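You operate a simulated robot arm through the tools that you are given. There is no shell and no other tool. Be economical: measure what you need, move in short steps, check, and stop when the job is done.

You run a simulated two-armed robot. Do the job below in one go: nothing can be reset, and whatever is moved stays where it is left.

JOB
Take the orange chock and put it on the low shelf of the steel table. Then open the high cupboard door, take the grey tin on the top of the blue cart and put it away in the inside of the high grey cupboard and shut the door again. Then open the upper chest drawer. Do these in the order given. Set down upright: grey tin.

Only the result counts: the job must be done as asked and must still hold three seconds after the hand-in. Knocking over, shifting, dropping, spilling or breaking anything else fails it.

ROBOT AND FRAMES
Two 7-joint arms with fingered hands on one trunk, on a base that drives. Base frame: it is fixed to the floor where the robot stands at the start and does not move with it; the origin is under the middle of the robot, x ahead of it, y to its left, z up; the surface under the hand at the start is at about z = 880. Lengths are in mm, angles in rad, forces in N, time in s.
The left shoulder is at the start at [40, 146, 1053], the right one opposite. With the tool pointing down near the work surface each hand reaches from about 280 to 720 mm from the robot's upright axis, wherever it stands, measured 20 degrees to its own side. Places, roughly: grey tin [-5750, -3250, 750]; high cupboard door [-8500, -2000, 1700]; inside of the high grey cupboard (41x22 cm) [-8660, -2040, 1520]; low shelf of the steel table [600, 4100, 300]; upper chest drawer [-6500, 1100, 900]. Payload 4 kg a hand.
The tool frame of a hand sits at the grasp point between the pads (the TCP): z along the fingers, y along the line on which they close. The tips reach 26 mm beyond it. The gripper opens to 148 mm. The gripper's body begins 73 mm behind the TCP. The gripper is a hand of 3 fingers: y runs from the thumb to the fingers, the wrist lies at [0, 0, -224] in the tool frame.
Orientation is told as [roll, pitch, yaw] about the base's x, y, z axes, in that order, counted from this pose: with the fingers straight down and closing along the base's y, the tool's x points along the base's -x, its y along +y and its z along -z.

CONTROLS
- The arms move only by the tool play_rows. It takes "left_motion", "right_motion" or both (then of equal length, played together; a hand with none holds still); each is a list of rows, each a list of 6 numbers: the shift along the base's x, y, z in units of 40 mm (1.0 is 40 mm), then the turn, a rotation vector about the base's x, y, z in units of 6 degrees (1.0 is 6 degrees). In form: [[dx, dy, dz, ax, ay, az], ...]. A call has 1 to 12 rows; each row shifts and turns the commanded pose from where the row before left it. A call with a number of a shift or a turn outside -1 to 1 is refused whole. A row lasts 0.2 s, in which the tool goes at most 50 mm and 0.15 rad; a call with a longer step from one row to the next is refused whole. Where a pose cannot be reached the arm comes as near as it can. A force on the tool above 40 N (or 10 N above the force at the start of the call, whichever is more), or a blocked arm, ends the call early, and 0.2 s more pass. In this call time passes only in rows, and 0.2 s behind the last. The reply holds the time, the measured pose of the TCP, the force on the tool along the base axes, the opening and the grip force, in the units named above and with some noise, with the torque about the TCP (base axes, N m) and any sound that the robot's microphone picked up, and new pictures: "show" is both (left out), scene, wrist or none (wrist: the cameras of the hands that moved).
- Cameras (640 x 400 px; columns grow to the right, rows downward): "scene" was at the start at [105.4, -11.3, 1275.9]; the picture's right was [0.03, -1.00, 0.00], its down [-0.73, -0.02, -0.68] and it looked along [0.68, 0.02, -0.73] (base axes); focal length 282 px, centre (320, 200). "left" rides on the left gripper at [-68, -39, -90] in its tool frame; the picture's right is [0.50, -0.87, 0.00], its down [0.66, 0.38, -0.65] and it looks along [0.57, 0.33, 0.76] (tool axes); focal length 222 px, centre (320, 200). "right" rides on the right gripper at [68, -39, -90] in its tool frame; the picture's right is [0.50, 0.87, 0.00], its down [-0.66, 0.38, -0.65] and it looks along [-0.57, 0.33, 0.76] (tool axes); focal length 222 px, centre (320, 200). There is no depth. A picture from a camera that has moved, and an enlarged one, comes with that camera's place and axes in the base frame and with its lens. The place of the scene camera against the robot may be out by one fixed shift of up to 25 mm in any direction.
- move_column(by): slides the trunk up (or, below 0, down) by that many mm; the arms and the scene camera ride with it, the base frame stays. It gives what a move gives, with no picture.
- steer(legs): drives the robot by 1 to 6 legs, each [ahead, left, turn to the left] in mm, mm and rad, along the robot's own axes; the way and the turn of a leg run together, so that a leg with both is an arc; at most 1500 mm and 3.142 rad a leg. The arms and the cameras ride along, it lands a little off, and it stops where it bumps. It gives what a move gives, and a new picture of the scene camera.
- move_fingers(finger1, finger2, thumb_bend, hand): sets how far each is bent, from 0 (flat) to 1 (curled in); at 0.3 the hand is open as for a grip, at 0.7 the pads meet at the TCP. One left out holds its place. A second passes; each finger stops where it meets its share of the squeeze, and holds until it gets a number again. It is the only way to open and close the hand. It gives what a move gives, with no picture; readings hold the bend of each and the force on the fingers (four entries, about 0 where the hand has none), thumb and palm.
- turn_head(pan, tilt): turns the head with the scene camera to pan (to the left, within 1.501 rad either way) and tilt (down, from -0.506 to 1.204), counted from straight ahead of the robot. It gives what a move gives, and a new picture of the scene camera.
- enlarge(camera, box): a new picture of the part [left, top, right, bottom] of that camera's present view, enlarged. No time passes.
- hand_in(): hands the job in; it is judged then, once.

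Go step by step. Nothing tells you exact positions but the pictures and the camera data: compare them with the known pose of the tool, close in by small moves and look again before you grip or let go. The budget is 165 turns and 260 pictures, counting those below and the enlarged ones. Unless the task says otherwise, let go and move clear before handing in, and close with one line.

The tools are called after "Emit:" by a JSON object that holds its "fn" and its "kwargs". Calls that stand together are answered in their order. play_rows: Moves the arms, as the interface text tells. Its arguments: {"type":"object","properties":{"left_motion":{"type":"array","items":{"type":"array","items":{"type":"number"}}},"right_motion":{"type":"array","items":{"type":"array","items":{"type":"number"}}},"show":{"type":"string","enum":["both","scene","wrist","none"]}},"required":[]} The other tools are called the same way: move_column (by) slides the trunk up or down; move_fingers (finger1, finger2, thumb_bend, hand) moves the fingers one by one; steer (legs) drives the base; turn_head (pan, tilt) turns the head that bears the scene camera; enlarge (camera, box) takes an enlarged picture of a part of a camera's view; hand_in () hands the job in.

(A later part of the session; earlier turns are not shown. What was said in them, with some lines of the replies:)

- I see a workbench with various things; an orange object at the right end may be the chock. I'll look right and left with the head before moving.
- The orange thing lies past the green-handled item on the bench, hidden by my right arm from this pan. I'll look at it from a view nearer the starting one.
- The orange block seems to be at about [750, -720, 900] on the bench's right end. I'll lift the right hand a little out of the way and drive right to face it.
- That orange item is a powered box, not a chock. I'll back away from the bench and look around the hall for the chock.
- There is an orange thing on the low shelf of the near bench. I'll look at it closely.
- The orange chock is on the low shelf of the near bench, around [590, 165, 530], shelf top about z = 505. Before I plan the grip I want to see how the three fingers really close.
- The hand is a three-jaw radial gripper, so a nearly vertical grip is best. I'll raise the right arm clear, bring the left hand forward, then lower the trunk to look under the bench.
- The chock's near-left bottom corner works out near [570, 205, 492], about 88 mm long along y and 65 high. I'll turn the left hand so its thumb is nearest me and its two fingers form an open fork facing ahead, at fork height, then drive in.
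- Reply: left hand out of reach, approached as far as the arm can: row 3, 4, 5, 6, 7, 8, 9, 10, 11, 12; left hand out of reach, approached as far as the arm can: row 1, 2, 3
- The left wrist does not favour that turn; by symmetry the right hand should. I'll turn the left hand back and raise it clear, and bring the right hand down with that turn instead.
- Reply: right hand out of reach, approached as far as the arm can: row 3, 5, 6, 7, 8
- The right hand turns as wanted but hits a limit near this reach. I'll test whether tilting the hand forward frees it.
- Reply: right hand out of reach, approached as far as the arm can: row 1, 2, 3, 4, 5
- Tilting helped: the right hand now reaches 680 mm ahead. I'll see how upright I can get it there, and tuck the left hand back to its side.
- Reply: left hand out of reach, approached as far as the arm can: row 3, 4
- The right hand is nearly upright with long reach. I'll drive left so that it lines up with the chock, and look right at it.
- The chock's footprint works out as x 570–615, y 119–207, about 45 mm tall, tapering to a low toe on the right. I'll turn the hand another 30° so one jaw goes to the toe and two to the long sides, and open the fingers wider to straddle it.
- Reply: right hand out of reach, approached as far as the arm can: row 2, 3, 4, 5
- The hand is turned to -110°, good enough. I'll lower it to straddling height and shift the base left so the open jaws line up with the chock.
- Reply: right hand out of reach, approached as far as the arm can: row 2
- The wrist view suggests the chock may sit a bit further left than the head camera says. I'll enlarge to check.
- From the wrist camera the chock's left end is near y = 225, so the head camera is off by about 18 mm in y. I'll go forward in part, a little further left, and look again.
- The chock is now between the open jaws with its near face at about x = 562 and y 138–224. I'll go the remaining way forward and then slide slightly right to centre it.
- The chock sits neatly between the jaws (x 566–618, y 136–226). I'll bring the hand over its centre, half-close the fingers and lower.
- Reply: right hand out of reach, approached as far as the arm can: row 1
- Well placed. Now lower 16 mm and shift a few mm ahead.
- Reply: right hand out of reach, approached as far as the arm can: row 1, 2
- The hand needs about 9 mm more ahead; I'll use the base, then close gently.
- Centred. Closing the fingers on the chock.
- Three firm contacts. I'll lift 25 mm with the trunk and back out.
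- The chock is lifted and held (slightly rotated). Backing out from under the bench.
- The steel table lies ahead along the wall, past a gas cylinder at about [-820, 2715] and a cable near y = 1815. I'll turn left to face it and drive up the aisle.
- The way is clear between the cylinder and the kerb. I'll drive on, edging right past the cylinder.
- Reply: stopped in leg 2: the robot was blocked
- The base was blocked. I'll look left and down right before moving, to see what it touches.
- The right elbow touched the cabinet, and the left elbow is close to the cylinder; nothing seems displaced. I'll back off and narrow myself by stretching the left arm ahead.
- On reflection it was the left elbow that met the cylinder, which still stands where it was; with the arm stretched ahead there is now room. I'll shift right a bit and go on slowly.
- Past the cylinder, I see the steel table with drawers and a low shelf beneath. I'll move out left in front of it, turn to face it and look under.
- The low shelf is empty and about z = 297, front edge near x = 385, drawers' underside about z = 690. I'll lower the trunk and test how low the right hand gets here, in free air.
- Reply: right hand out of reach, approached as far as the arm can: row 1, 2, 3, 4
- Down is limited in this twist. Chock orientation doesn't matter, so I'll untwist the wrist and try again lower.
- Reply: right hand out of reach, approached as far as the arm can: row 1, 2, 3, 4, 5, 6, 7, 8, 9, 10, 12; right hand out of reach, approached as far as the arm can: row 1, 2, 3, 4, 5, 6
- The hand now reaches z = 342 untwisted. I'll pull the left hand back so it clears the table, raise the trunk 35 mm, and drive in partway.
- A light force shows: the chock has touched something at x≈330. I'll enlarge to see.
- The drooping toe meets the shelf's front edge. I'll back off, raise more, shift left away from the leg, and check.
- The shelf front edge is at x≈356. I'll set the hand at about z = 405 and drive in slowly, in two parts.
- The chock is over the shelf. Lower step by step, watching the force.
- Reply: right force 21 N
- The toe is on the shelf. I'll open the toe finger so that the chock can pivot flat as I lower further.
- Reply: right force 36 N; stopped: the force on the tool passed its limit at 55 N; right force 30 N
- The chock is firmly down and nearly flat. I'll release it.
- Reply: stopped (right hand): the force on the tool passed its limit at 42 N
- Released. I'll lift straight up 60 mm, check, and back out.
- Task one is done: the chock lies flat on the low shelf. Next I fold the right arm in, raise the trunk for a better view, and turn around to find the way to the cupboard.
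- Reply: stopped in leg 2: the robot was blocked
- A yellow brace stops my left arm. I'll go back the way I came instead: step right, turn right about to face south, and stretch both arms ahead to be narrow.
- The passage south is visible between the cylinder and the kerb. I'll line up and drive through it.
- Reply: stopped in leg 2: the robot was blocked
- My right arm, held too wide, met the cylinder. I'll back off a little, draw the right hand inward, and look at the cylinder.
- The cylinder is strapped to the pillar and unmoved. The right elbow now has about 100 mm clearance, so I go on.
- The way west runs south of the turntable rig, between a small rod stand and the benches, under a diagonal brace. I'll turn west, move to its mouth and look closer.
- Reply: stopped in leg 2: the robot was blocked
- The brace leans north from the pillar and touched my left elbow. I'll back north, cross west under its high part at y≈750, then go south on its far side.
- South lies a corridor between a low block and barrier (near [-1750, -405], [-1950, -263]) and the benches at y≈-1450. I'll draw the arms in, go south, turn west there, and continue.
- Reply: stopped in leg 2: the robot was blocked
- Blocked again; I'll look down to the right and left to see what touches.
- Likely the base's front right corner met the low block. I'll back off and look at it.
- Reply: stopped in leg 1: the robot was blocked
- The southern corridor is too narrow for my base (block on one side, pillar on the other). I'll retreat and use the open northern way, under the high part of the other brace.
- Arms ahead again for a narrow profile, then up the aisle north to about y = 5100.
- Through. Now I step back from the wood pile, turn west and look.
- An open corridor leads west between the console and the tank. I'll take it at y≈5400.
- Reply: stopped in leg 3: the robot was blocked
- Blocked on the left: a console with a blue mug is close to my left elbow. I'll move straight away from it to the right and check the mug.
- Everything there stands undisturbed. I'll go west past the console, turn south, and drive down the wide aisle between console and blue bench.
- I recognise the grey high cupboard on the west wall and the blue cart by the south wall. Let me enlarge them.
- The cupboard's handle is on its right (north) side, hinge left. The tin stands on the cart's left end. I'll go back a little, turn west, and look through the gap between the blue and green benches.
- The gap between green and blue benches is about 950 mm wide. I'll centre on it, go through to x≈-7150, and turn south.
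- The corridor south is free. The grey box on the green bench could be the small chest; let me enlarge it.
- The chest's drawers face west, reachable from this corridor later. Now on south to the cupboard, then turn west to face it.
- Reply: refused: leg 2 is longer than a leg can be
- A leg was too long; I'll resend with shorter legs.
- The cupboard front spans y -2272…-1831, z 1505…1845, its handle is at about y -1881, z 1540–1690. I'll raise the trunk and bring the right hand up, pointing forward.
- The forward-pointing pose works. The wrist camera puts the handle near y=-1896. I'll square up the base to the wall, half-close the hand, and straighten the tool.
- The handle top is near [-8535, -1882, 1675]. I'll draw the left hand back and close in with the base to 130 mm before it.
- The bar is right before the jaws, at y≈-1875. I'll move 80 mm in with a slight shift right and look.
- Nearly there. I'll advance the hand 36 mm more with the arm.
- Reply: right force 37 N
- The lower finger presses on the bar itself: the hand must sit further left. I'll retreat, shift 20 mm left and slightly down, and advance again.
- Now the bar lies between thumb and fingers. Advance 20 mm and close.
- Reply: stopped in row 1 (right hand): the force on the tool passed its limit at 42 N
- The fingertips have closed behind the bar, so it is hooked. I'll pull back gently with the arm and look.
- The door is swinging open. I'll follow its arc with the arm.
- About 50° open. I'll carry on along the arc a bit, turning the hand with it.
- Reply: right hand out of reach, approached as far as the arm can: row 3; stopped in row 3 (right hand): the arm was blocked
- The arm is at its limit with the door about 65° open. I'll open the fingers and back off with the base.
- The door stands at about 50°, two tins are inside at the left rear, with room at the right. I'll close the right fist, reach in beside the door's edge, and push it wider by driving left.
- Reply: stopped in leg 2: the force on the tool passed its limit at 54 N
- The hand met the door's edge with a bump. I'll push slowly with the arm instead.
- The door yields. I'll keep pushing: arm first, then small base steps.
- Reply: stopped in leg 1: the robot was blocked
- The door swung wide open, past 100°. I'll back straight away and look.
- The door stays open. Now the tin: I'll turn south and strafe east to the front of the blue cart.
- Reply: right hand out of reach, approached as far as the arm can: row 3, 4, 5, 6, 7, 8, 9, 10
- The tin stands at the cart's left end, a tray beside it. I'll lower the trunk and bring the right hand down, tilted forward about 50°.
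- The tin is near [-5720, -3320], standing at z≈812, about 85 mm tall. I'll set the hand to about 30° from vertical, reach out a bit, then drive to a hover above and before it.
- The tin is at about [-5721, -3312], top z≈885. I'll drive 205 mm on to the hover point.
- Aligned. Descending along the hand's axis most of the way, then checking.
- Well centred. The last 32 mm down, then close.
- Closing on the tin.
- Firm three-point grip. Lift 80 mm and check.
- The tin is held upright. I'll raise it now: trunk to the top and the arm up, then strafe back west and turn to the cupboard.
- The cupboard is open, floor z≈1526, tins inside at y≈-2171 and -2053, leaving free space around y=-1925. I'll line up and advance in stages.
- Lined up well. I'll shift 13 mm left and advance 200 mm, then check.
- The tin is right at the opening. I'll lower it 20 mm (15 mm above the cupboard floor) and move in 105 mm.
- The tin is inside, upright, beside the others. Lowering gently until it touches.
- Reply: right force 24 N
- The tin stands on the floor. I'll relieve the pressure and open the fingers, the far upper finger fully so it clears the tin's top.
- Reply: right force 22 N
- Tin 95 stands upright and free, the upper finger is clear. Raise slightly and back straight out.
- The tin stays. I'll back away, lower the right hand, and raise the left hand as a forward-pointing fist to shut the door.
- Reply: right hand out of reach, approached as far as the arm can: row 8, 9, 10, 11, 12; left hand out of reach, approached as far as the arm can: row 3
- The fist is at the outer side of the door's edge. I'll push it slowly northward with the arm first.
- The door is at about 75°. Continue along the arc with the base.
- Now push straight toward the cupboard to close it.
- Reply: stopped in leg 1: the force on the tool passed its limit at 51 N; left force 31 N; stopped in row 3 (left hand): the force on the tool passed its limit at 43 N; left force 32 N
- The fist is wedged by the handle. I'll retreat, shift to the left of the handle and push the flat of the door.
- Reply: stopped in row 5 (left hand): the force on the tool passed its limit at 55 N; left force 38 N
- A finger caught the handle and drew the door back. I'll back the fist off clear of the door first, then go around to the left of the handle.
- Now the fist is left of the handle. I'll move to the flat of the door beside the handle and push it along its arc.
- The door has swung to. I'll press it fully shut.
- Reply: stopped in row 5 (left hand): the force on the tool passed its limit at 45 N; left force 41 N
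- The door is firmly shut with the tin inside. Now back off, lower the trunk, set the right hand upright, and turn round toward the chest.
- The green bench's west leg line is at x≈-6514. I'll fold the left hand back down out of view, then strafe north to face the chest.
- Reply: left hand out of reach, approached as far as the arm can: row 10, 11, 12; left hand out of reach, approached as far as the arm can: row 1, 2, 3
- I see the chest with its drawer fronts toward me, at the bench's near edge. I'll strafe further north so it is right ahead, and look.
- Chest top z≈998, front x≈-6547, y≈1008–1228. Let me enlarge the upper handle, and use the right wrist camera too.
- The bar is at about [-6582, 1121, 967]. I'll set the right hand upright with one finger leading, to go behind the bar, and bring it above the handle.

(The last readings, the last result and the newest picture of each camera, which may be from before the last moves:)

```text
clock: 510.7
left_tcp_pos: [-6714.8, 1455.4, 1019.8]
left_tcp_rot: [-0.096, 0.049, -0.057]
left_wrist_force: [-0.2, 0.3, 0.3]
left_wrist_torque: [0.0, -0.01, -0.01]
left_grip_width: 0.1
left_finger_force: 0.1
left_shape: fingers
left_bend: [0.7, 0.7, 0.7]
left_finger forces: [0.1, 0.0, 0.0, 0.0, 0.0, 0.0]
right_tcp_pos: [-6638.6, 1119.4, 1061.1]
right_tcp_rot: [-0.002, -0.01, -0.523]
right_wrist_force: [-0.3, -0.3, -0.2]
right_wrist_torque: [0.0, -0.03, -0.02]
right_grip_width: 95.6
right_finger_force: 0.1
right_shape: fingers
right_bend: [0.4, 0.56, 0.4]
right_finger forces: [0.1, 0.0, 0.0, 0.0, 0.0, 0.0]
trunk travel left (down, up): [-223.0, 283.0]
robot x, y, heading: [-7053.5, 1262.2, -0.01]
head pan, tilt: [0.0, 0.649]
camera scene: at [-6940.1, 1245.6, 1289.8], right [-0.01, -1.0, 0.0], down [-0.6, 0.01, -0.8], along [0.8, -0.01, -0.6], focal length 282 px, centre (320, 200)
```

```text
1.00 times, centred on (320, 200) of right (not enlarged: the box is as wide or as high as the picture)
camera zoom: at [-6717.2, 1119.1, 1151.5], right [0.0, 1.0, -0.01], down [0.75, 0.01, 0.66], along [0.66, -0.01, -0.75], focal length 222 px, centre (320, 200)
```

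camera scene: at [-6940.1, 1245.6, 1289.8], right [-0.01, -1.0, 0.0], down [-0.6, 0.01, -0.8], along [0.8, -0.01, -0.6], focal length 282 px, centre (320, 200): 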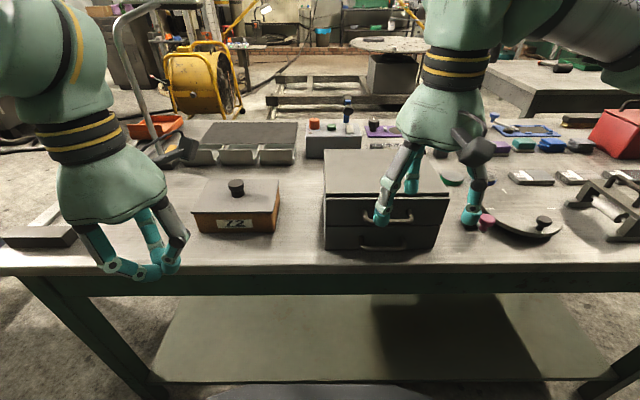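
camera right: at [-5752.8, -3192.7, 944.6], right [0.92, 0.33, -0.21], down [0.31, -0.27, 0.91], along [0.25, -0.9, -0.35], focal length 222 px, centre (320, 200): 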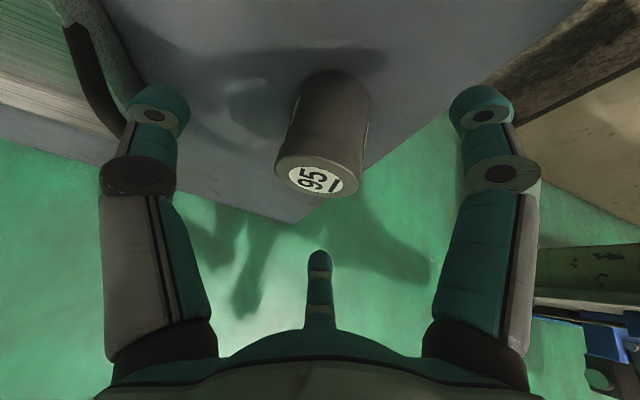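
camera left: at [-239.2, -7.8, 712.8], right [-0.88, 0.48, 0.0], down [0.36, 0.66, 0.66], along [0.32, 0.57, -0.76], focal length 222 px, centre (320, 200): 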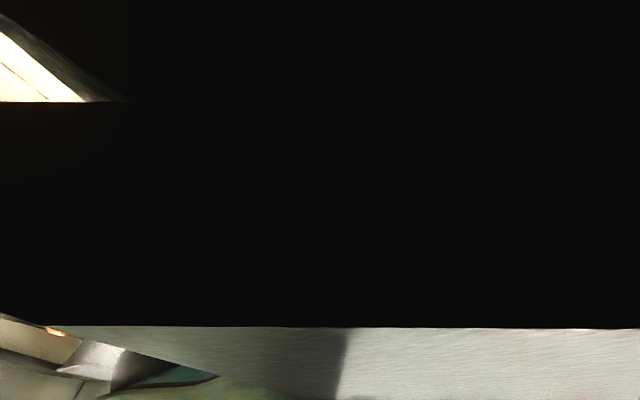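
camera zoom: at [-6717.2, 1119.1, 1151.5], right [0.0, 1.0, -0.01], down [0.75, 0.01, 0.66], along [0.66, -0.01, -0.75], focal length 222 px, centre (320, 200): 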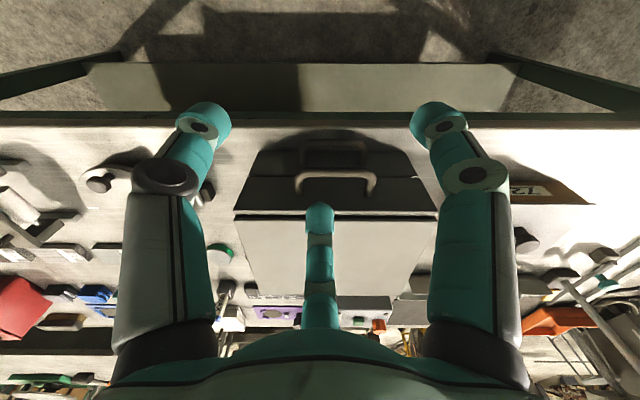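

The wrist view shows the bar at y≈1133, x≈-6586, with about 19 mm behind it. I'll place the leading finger over that gap and go down partway.

Emit:
{"fn": "play_rows", "kwargs": {"right_motion": [[0.92, 0.32, 0, 0, 0, 0], [0, 0, -0.7, 0, 0, 0], [0, 0, -0.6, 0, 0, 0]], "show": "wrist"}}

Emit:
{"fn": "enlarge", "kwargs": {"camera": "right", "box": [240, 120, 420, 240]}}

```text
clock: 511.5
left_tcp_pos: [-6714.6, 1455.3, 1020.6]
left_tcp_rot: [-0.096, 0.05, -0.058]
left_wrist_force: [-0.5, -0.8, -0.6]
left_wrist_torque: [-0.02, -0.04, 0.01]
left_grip_width: 0.3
left_finger_force: 0.0
left_shape: fingers
left_bend: [0.7, 0.7, 0.7]
left_finger forces: [0.0, 0.0, 0.1, 0.0, 0.0, 0.0]
right_tcp_pos: [-6600.3, 1135.3, 1009.6]
right_tcp_rot: [-0.003, -0.008, -0.523]
right_wrist_force: [0.1, -0.3, 0.5]
right_wrist_torque: [-0.01, 0.0, 0.0]
right_grip_width: 95.1
right_finger_force: 0.1
right_shape: fingers
right_bend: [0.4, 0.56, 0.4]
right_finger forces: [0.1, 0.1, 0.0, 0.1, 0.0, 0.0]
trunk travel left (down, up): [-223.0, 283.0]
robot x, y, heading: [-7049.9, 1260.5, -0.007]
head pan, tilt: [0.0, 0.649]
camera right: at [-6679.9, 1133.5, 1099.5], right [0.0, 1.0, -0.01], down [0.75, 0.01, 0.66], along [0.66, -0.01, -0.75], focal length 222 px, centre (320, 200)
```

right: 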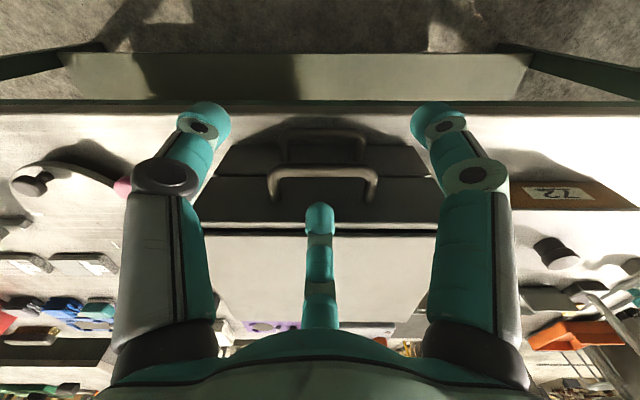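

```text
3.33 times, centred on (330, 180) of right
camera zoom: at [-6679.9, 1133.5, 1099.5], right [0.0, 1.0, -0.01], down [0.75, 0.01, 0.66], along [0.66, -0.01, -0.75], focal length 740 px, centre (287, 267)
```

zoom: 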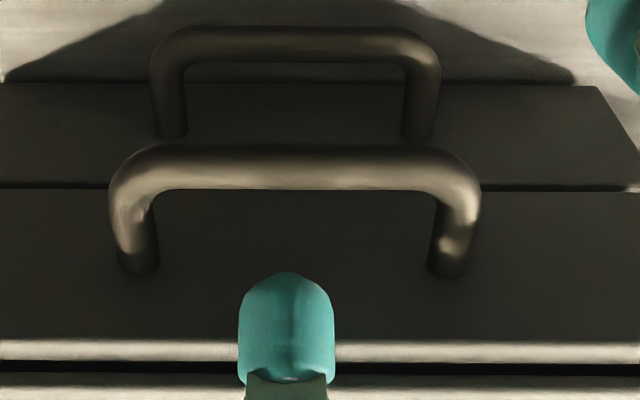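

The gap fits one finger, but its upper link leans outward, so I'll tilt the hand about 24° forward to make that finger vertical.

Emit:
{"fn": "play_rows", "kwargs": {"right_motion": [[-0.06, 0, 0.1, 0, -1, 0], [-0.06, 0, 0, 0, -1, 0], [-0.06, 0, 0, 0, -1, 0], [-0.04, 0, 0, 0, -1, 0]], "show": "both"}}

Emit:
{"fn": "enlarge", "kwargs": {"camera": "scene", "box": [320, 120, 500, 270]}}

```text
clock: 512.5
left_tcp_pos: [-6714.0, 1455.0, 1020.4]
left_tcp_rot: [-0.095, 0.048, -0.058]
left_wrist_force: [-0.1, 1.1, -0.3]
left_wrist_torque: [0.01, 0.02, 0.01]
left_grip_width: 0.4
left_finger_force: 0.2
left_shape: fingers
left_bend: [0.7, 0.7, 0.7]
left_finger forces: [0.0, 0.0, 0.0, 0.0, 0.0, 0.0]
right_tcp_pos: [-6611.1, 1132.8, 1013.9]
right_tcp_rot: [0.216, -0.372, -0.565]
right_wrist_force: [0.7, -0.7, 0.4]
right_wrist_torque: [0.01, -0.02, -0.01]
right_grip_width: 95.2
right_finger_force: 0.0
right_shape: fingers
right_bend: [0.4, 0.56, 0.4]
right_finger forces: [0.1, 0.0, 0.0, 0.0, 0.0, 0.0]
trunk travel left (down, up): [-223.0, 283.0]
robot x, y, heading: [-7056.3, 1262.9, -0.011]
head pan, tilt: [0.0, 0.649]
camera scene: at [-6940.4, 1245.8, 1289.8], right [-0.01, -1.0, 0.0], down [-0.6, 0.01, -0.8], along [0.8, -0.01, -0.6], focal length 282 px, centre (320, 200)
camera right: at [-6719.4, 1132.3, 1064.0], right [0.0, 1.0, -0.01], down [0.42, 0.01, 0.91], along [0.91, -0.01, -0.42], focal length 222 px, centre (320, 200)
```

scene: 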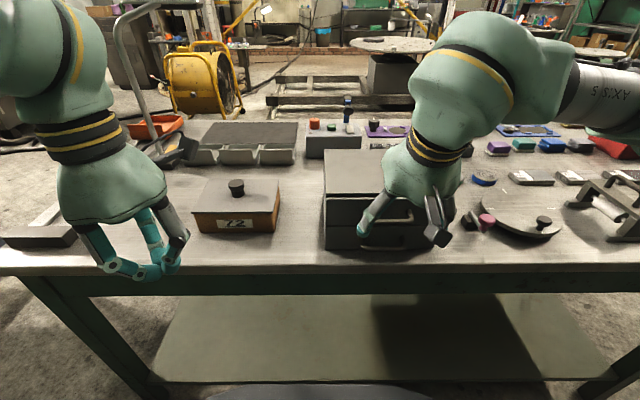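
right: 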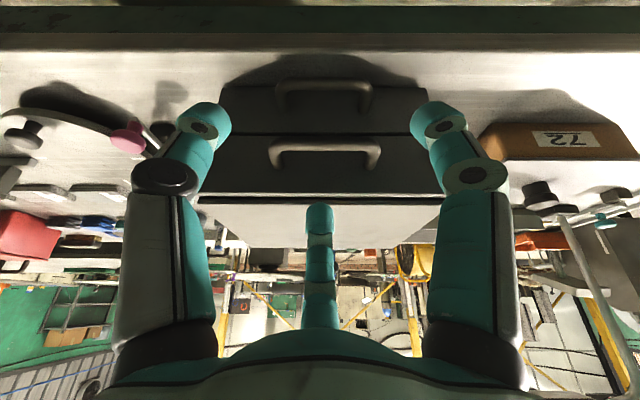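

```text
2.67 times, centred on (410, 195) of scene
camera zoom: at [-6940.4, 1245.8, 1289.8], right [-0.01, -1.0, 0.0], down [-0.6, 0.01, -0.8], along [0.8, -0.01, -0.6], focal length 751 px, centre (80, 213)
```

zoom: 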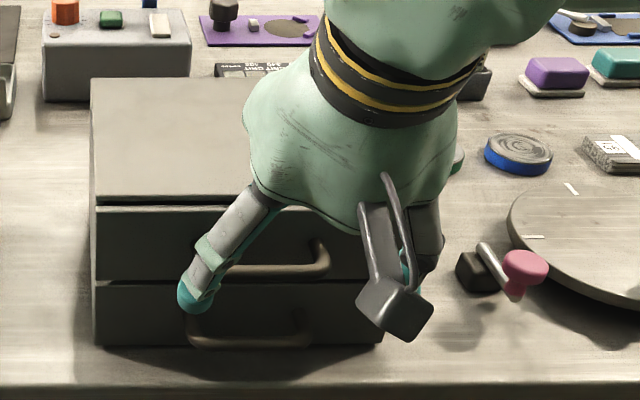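

Now the finger is upright over the gap. Going straight down 54 mm, watching force.

Emit:
{"fn": "play_rows", "kwargs": {"right_motion": [[0.06, 0, -0.35, 0, 0, 0], [0, 0, -0.35, 0, 0, 0], [0, 0, -0.35, 0, 0, 0], [0, 0, -0.3, 0, 0, 0]], "show": "wrist"}}

```text
clock: 513.5
left_tcp_pos: [-6714.7, 1455.3, 1019.6]
left_tcp_rot: [-0.097, 0.049, -0.058]
left_wrist_force: [0.9, -0.9, 0.5]
left_wrist_torque: [-0.01, -0.01, 0.01]
left_grip_width: 0.3
left_finger_force: 0.0
left_shape: fingers
left_bend: [0.7, 0.7, 0.7]
left_finger forces: [0.1, 0.1, 0.1, 0.0, 0.1, 0.1]
right_tcp_pos: [-6607.8, 1132.1, 959.2]
right_tcp_rot: [0.217, -0.368, -0.565]
right_wrist_force: [0.0, -0.2, -0.5]
right_wrist_torque: [-0.03, 0.0, 0.01]
right_grip_width: 95.5
right_finger_force: 0.0
right_shape: fingers
right_bend: [0.4, 0.56, 0.4]
right_finger forces: [0.1, 0.1, 0.0, 0.1, 0.0, 0.0]
trunk travel left (down, up): [-223.0, 283.0]
robot x, y, heading: [-7053.4, 1257.0, -0.007]
head pan, tilt: [0.0, 0.649]
camera right: at [-6715.5, 1131.7, 1009.7], right [0.0, 1.0, -0.01], down [0.42, 0.01, 0.91], along [0.91, -0.01, -0.42], focal length 222 px, centre (320, 200)
```

right: 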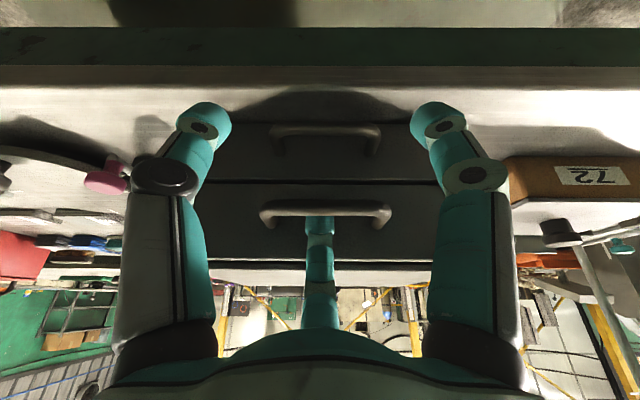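

The finger is behind the bar, but only just to its level. 14 mm lower, then pull gently.

Emit:
{"fn": "play_rows", "kwargs": {"right_motion": [[0, 0, -0.35, 0, 0, 0]], "show": "none"}}

Emit:
{"fn": "play_rows", "kwargs": {"right_motion": [[-0.4, 0, 0, 0, 0, 0], [-0.4, 0, 0, 0, 0, 0], [-0.4, 0, 0, 0, 0, 0], [-0.4, 0, 0, 0, 0, 0]], "show": "both"}}

```text
clock: 513.9
left_tcp_pos: [-6714.7, 1454.4, 1019.6]
left_tcp_rot: [-0.096, 0.05, -0.058]
left_wrist_force: [-0.1, -0.2, 0.0]
left_wrist_torque: [-0.02, -0.01, -0.01]
left_grip_width: 0.0
left_finger_force: 0.1
left_shape: fingers
left_bend: [0.7, 0.7, 0.7]
left_finger forces: [0.0, 0.1, 0.0, 0.0, 0.0, 0.0]
right_tcp_pos: [-6607.3, 1131.9, 945.9]
right_tcp_rot: [0.215, -0.37, -0.565]
right_wrist_force: [0.2, 0.0, 0.5]
right_wrist_torque: [0.05, 0.02, 0.0]
right_grip_width: 95.3
right_finger_force: 0.0
right_shape: fingers
right_bend: [0.4, 0.56, 0.4]
right_finger forces: [0.0, 0.1, 0.0, 0.0, 0.1, 0.0]
trunk travel left (down, up): [-223.0, 283.0]
robot x, y, heading: [-7052.7, 1260.4, -0.013]
head pan, tilt: [0.0, 0.649]
```

```text
clock: 514.9
left_tcp_pos: [-6714.7, 1455.3, 1019.9]
left_tcp_rot: [-0.096, 0.05, -0.058]
left_wrist_force: [-0.2, -0.8, -0.8]
left_wrist_torque: [0.02, -0.03, 0.0]
left_grip_width: 0.4
left_finger_force: 0.0
left_shape: fingers
left_bend: [0.7, 0.7, 0.7]
left_finger forces: [0.0, 0.0, 0.1, 0.1, 0.0, 0.0]
right_tcp_pos: [-6670.6, 1133.5, 945.9]
right_tcp_rot: [0.214, -0.37, -0.566]
right_wrist_force: [-0.6, 0.1, -0.5]
right_wrist_torque: [-0.01, 0.02, 0.0]
right_grip_width: 95.2
right_finger_force: 0.4
right_shape: fingers
right_bend: [0.4, 0.55, 0.4]
right_finger forces: [0.0, 0.8, 0.1, 0.0, 0.0, 0.2]
trunk travel left (down, up): [-223.0, 283.0]
robot x, y, heading: [-7054.2, 1258.5, -0.004]
head pan, tilt: [0.0, 0.649]
camera scene: at [-6940.2, 1246.0, 1289.8], right [-0.01, -1.0, 0.0], down [-0.6, 0.01, -0.8], along [0.8, -0.01, -0.6], focal length 282 px, centre (320, 200)
camera right: at [-6780.8, 1131.9, 996.2], right [0.0, 1.0, -0.01], down [0.42, 0.01, 0.91], along [0.91, -0.01, -0.42], focal length 222 px, centre (320, 200)
```

scene: 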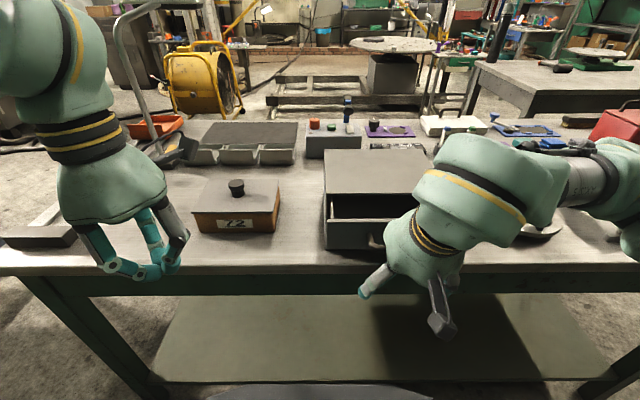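
right: 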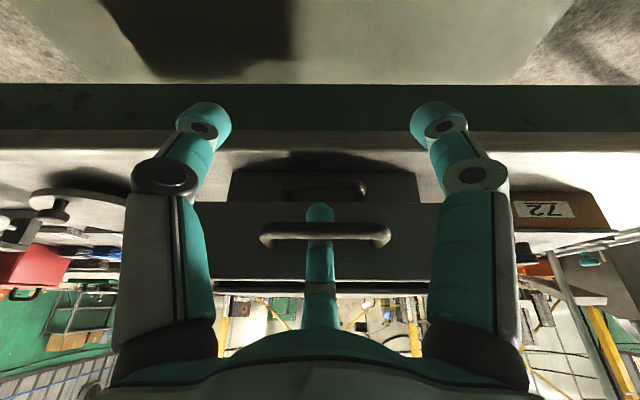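

The upper drawer is coming out smoothly. Pull further.

Emit:
{"fn": "play_rows", "kwargs": {"right_motion": [[-0.5, 0, 0, 0, 0, 0], [-0.5, 0, 0, 0, 0, 0], [-0.5, 0, 0, 0, 0, 0], [-0.5, 0, 0, 0, 0, 0]], "show": "scene"}}

```text
clock: 515.9
left_tcp_pos: [-6715.1, 1455.7, 1019.8]
left_tcp_rot: [-0.095, 0.049, -0.059]
left_wrist_force: [-0.5, -0.2, 0.7]
left_wrist_torque: [-0.02, 0.01, -0.03]
left_grip_width: 0.1
left_finger_force: 0.1
left_shape: fingers
left_bend: [0.7, 0.7, 0.7]
left_finger forces: [0.1, 0.0, 0.0, 0.0, 0.0, 0.0]
right_tcp_pos: [-6706.8, 1153.8, 967.1]
right_tcp_rot: [0.213, -0.369, -0.564]
right_wrist_force: [1.3, 0.7, -0.5]
right_wrist_torque: [-0.01, -0.02, 0.01]
right_grip_width: 95.3
right_finger_force: 0.1
right_shape: fingers
right_bend: [0.4, 0.55, 0.4]
right_finger forces: [0.0, 0.5, 0.0, 0.0, 0.1, 0.0]
right hand out of reach, approached as far as the arm can: row 1, 2, 3, 4
trunk travel left (down, up): [-223.0, 283.0]
robot x, y, heading: [-7055.9, 1261.1, -0.007]
head pan, tilt: [0.0, 0.649]
camera scene: at [-6940.1, 1246.5, 1289.8], right [-0.01, -1.0, 0.0], down [-0.6, 0.01, -0.8], along [0.8, -0.01, -0.6], focal length 282 px, centre (320, 200)
```

scene: 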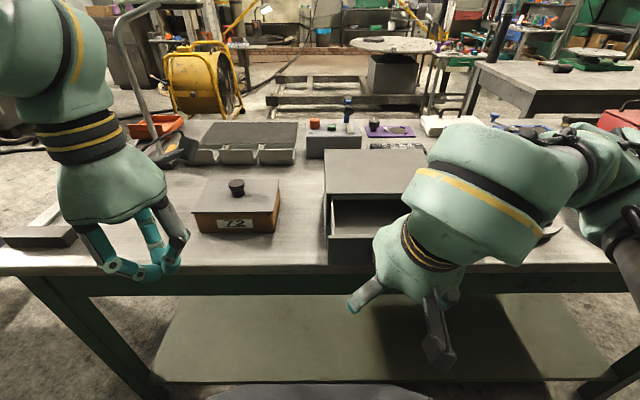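

The arm is at its near limit, about 95 mm of opening. I'll lower the trunk slightly to keep the hook and back the base 35 mm.

Emit:
{"fn": "move_column", "kwargs": {"by": -16}}

Emit:
{"fn": "steer", "kwargs": {"legs": [[-35, 0, 0]]}}

Emit:
{"fn": "enlarge", "kwargs": {"camera": "right", "box": [0, 0, 640, 400]}}

```text
clock: 516.6
left_tcp_pos: [-6714.3, 1455.0, 1004.6]
left_tcp_rot: [-0.097, 0.048, -0.058]
left_wrist_force: [-0.5, -0.4, 0.3]
left_wrist_torque: [-0.01, 0.0, 0.0]
left_grip_width: 0.1
left_finger_force: 0.0
left_shape: fingers
left_bend: [0.7, 0.7, 0.7]
left_finger forces: [0.2, 0.0, 0.0, 0.1, 0.0, 0.1]
right_tcp_pos: [-6707.6, 1154.3, 952.2]
right_tcp_rot: [0.212, -0.369, -0.564]
right_wrist_force: [0.7, 0.3, -0.7]
right_wrist_torque: [0.02, 0.01, 0.01]
right_grip_width: 95.3
right_finger_force: 0.6
right_shape: fingers
right_bend: [0.4, 0.55, 0.4]
right_finger forces: [0.0, 0.8, 0.1, 0.0, 0.0, 0.0]
trunk travel left (down, up): [-207.0, 299.0]
robot x, y, heading: [-7051.5, 1262.8, -0.003]
head pan, tilt: [0.0, 0.649]
```

```text
clock: 517.4
left_tcp_pos: [-6748.1, 1456.3, 1003.7]
left_tcp_rot: [-0.096, 0.049, -0.057]
left_wrist_force: [-0.2, -0.1, 0.0]
left_wrist_torque: [0.01, -0.02, -0.01]
left_grip_width: 0.1
left_finger_force: 0.1
left_shape: fingers
left_bend: [0.7, 0.7, 0.7]
left_finger forces: [0.0, 0.0, 0.0, 0.1, 0.0, 0.1]
right_tcp_pos: [-6742.0, 1152.6, 950.7]
right_tcp_rot: [0.21, -0.368, -0.564]
right_wrist_force: [6.0, 0.8, -4.1]
right_wrist_torque: [-0.02, 0.15, 0.01]
right_grip_width: 95.1
right_finger_force: 3.2
right_shape: fingers
right_bend: [0.4, 0.53, 0.4]
right_finger forces: [0.0, 5.9, 0.0, 0.1, 0.0, 0.0]
trunk travel left (down, up): [-207.0, 299.0]
robot x, y, heading: [-7089.7, 1260.8, -0.008]
head pan, tilt: [0.0, 0.649]
camera scene: at [-6974.8, 1246.3, 1273.7], right [-0.01, -1.0, 0.0], down [-0.6, 0.01, -0.8], along [0.8, -0.01, -0.6], focal length 282 px, centre (320, 200)
```

scene: 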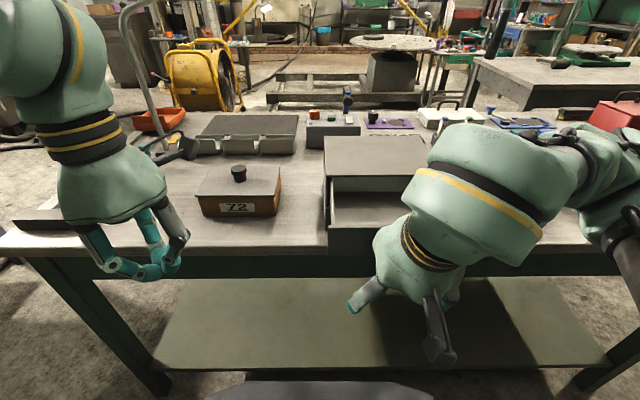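

```text
1.00 times, centred on (320, 200) of right (not enlarged: the box is as wide or as high as the picture)
camera zoom: at [-6851.0, 1153.3, 1002.0], right [0.0, 1.0, -0.01], down [0.42, 0.01, 0.91], along [0.91, -0.01, -0.42], focal length 222 px, centre (320, 200)
```

zoom: 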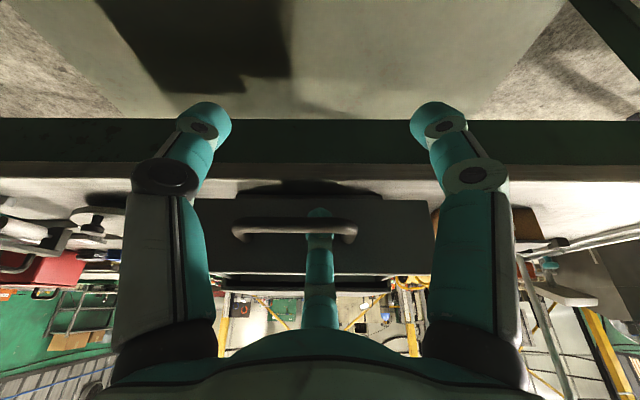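

About 125 mm open and the resistance rises: the drawer is at its stop. I'll relieve the finger, lift the hand out, and check.

Emit:
{"fn": "play_rows", "kwargs": {"right_motion": [[0.18, 0, 0, 0, 0, 0]], "show": "none"}}

Emit:
{"fn": "move_column", "kwargs": {"by": 110}}

Emit:
{"fn": "enlarge", "kwargs": {"camera": "right", "box": [0, 0, 640, 400]}}

```text
clock: 517.8
left_tcp_pos: [-6748.4, 1455.8, 1003.5]
left_tcp_rot: [-0.098, 0.049, -0.058]
left_wrist_force: [-0.4, -1.1, -0.1]
left_wrist_torque: [-0.01, -0.02, 0.02]
left_grip_width: 0.0
left_finger_force: 0.0
left_shape: fingers
left_bend: [0.7, 0.7, 0.7]
left_finger forces: [0.0, 0.0, 0.0, 0.0, 0.1, 0.0]
right_tcp_pos: [-6736.5, 1153.4, 950.9]
right_tcp_rot: [0.212, -0.367, -0.564]
right_wrist_force: [0.0, 0.0, -0.2]
right_wrist_torque: [-0.01, 0.01, 0.01]
right_grip_width: 95.4
right_finger_force: 0.2
right_shape: fingers
right_bend: [0.4, 0.56, 0.4]
right_finger forces: [0.1, 0.0, 0.0, 0.1, 0.1, 0.0]
trunk travel left (down, up): [-207.0, 299.0]
robot x, y, heading: [-7088.6, 1262.4, -0.015]
head pan, tilt: [0.0, 0.649]
```

```text
clock: 519.2
left_tcp_pos: [-6749.5, 1455.6, 1114.0]
left_tcp_rot: [-0.095, 0.048, -0.056]
left_wrist_force: [0.7, -0.6, 0.4]
left_wrist_torque: [0.0, 0.03, 0.02]
left_grip_width: 0.0
left_finger_force: 0.0
left_shape: fingers
left_bend: [0.7, 0.7, 0.7]
left_finger forces: [0.1, 0.0, 0.0, 0.0, 0.1, 0.0]
right_tcp_pos: [-6736.6, 1153.6, 1059.1]
right_tcp_rot: [0.211, -0.369, -0.563]
right_wrist_force: [0.1, 0.0, 0.7]
right_wrist_torque: [0.01, -0.01, 0.0]
right_grip_width: 95.6
right_finger_force: 0.2
right_shape: fingers
right_bend: [0.4, 0.56, 0.4]
right_finger forces: [0.1, 0.1, 0.0, 0.1, 0.0, 0.0]
trunk travel left (down, up): [-317.0, 189.0]
robot x, y, heading: [-7088.0, 1260.0, -0.01]
head pan, tilt: [0.0, 0.649]
```

```text
1.00 times, centred on (320, 200) of right (not enlarged: the box is as wide or as high as the picture)
camera zoom: at [-6844.3, 1153.0, 1111.0], right [0.0, 1.0, -0.01], down [0.42, 0.01, 0.91], along [0.91, -0.01, -0.42], focal length 222 px, centre (320, 200)
```

zoom: 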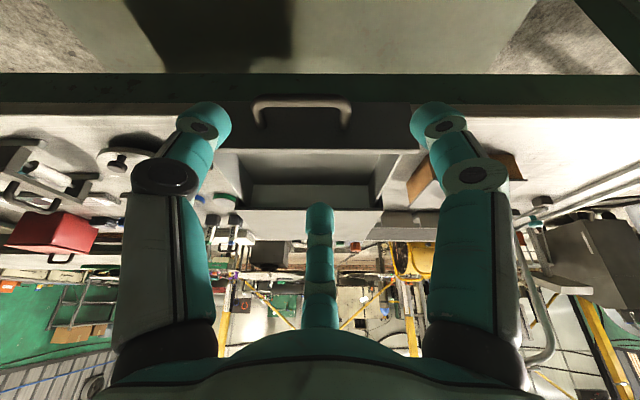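

The upper drawer stands open, and the hand is clear above it. I'll raise it a little more and hand in.

Emit:
{"fn": "move_column", "kwargs": {"by": 100}}

Emit:
{"fn": "hand_in", "kwargs": {}}

```text
clock: 520.6
left_tcp_pos: [-6749.6, 1455.7, 1213.6]
left_tcp_rot: [-0.098, 0.049, -0.058]
left_wrist_force: [0.7, -0.2, 0.4]
left_wrist_torque: [0.0, 0.0, 0.0]
left_grip_width: 0.0
left_finger_force: 0.1
left_shape: fingers
left_bend: [0.7, 0.7, 0.7]
left_finger forces: [0.0, 0.0, 0.1, 0.1, 0.0, 0.1]
right_tcp_pos: [-6736.4, 1153.8, 1161.8]
right_tcp_rot: [0.212, -0.369, -0.564]
right_wrist_force: [-0.2, -0.6, -0.1]
right_wrist_torque: [0.02, 0.0, 0.0]
right_grip_width: 95.5
right_finger_force: 0.1
right_shape: fingers
right_bend: [0.4, 0.56, 0.4]
right_finger forces: [0.1, 0.0, 0.0, 0.0, 0.1, 0.1]
trunk travel left (down, up): [-417.0, 89.0]
robot x, y, heading: [-7087.7, 1262.2, -0.009]
head pan, tilt: [0.0, 0.649]
```

```text
The job is handed in.
```

I handed the job in with every step done in order: the orange chock is on the low shelf, the grey tin stands upright in the shut high cupboard, and the upper chest drawer is about 125 mm open. I bumped the strapped gas cylinder, two yellow braces, a console and a floor block while driving, but nothing looked moved.
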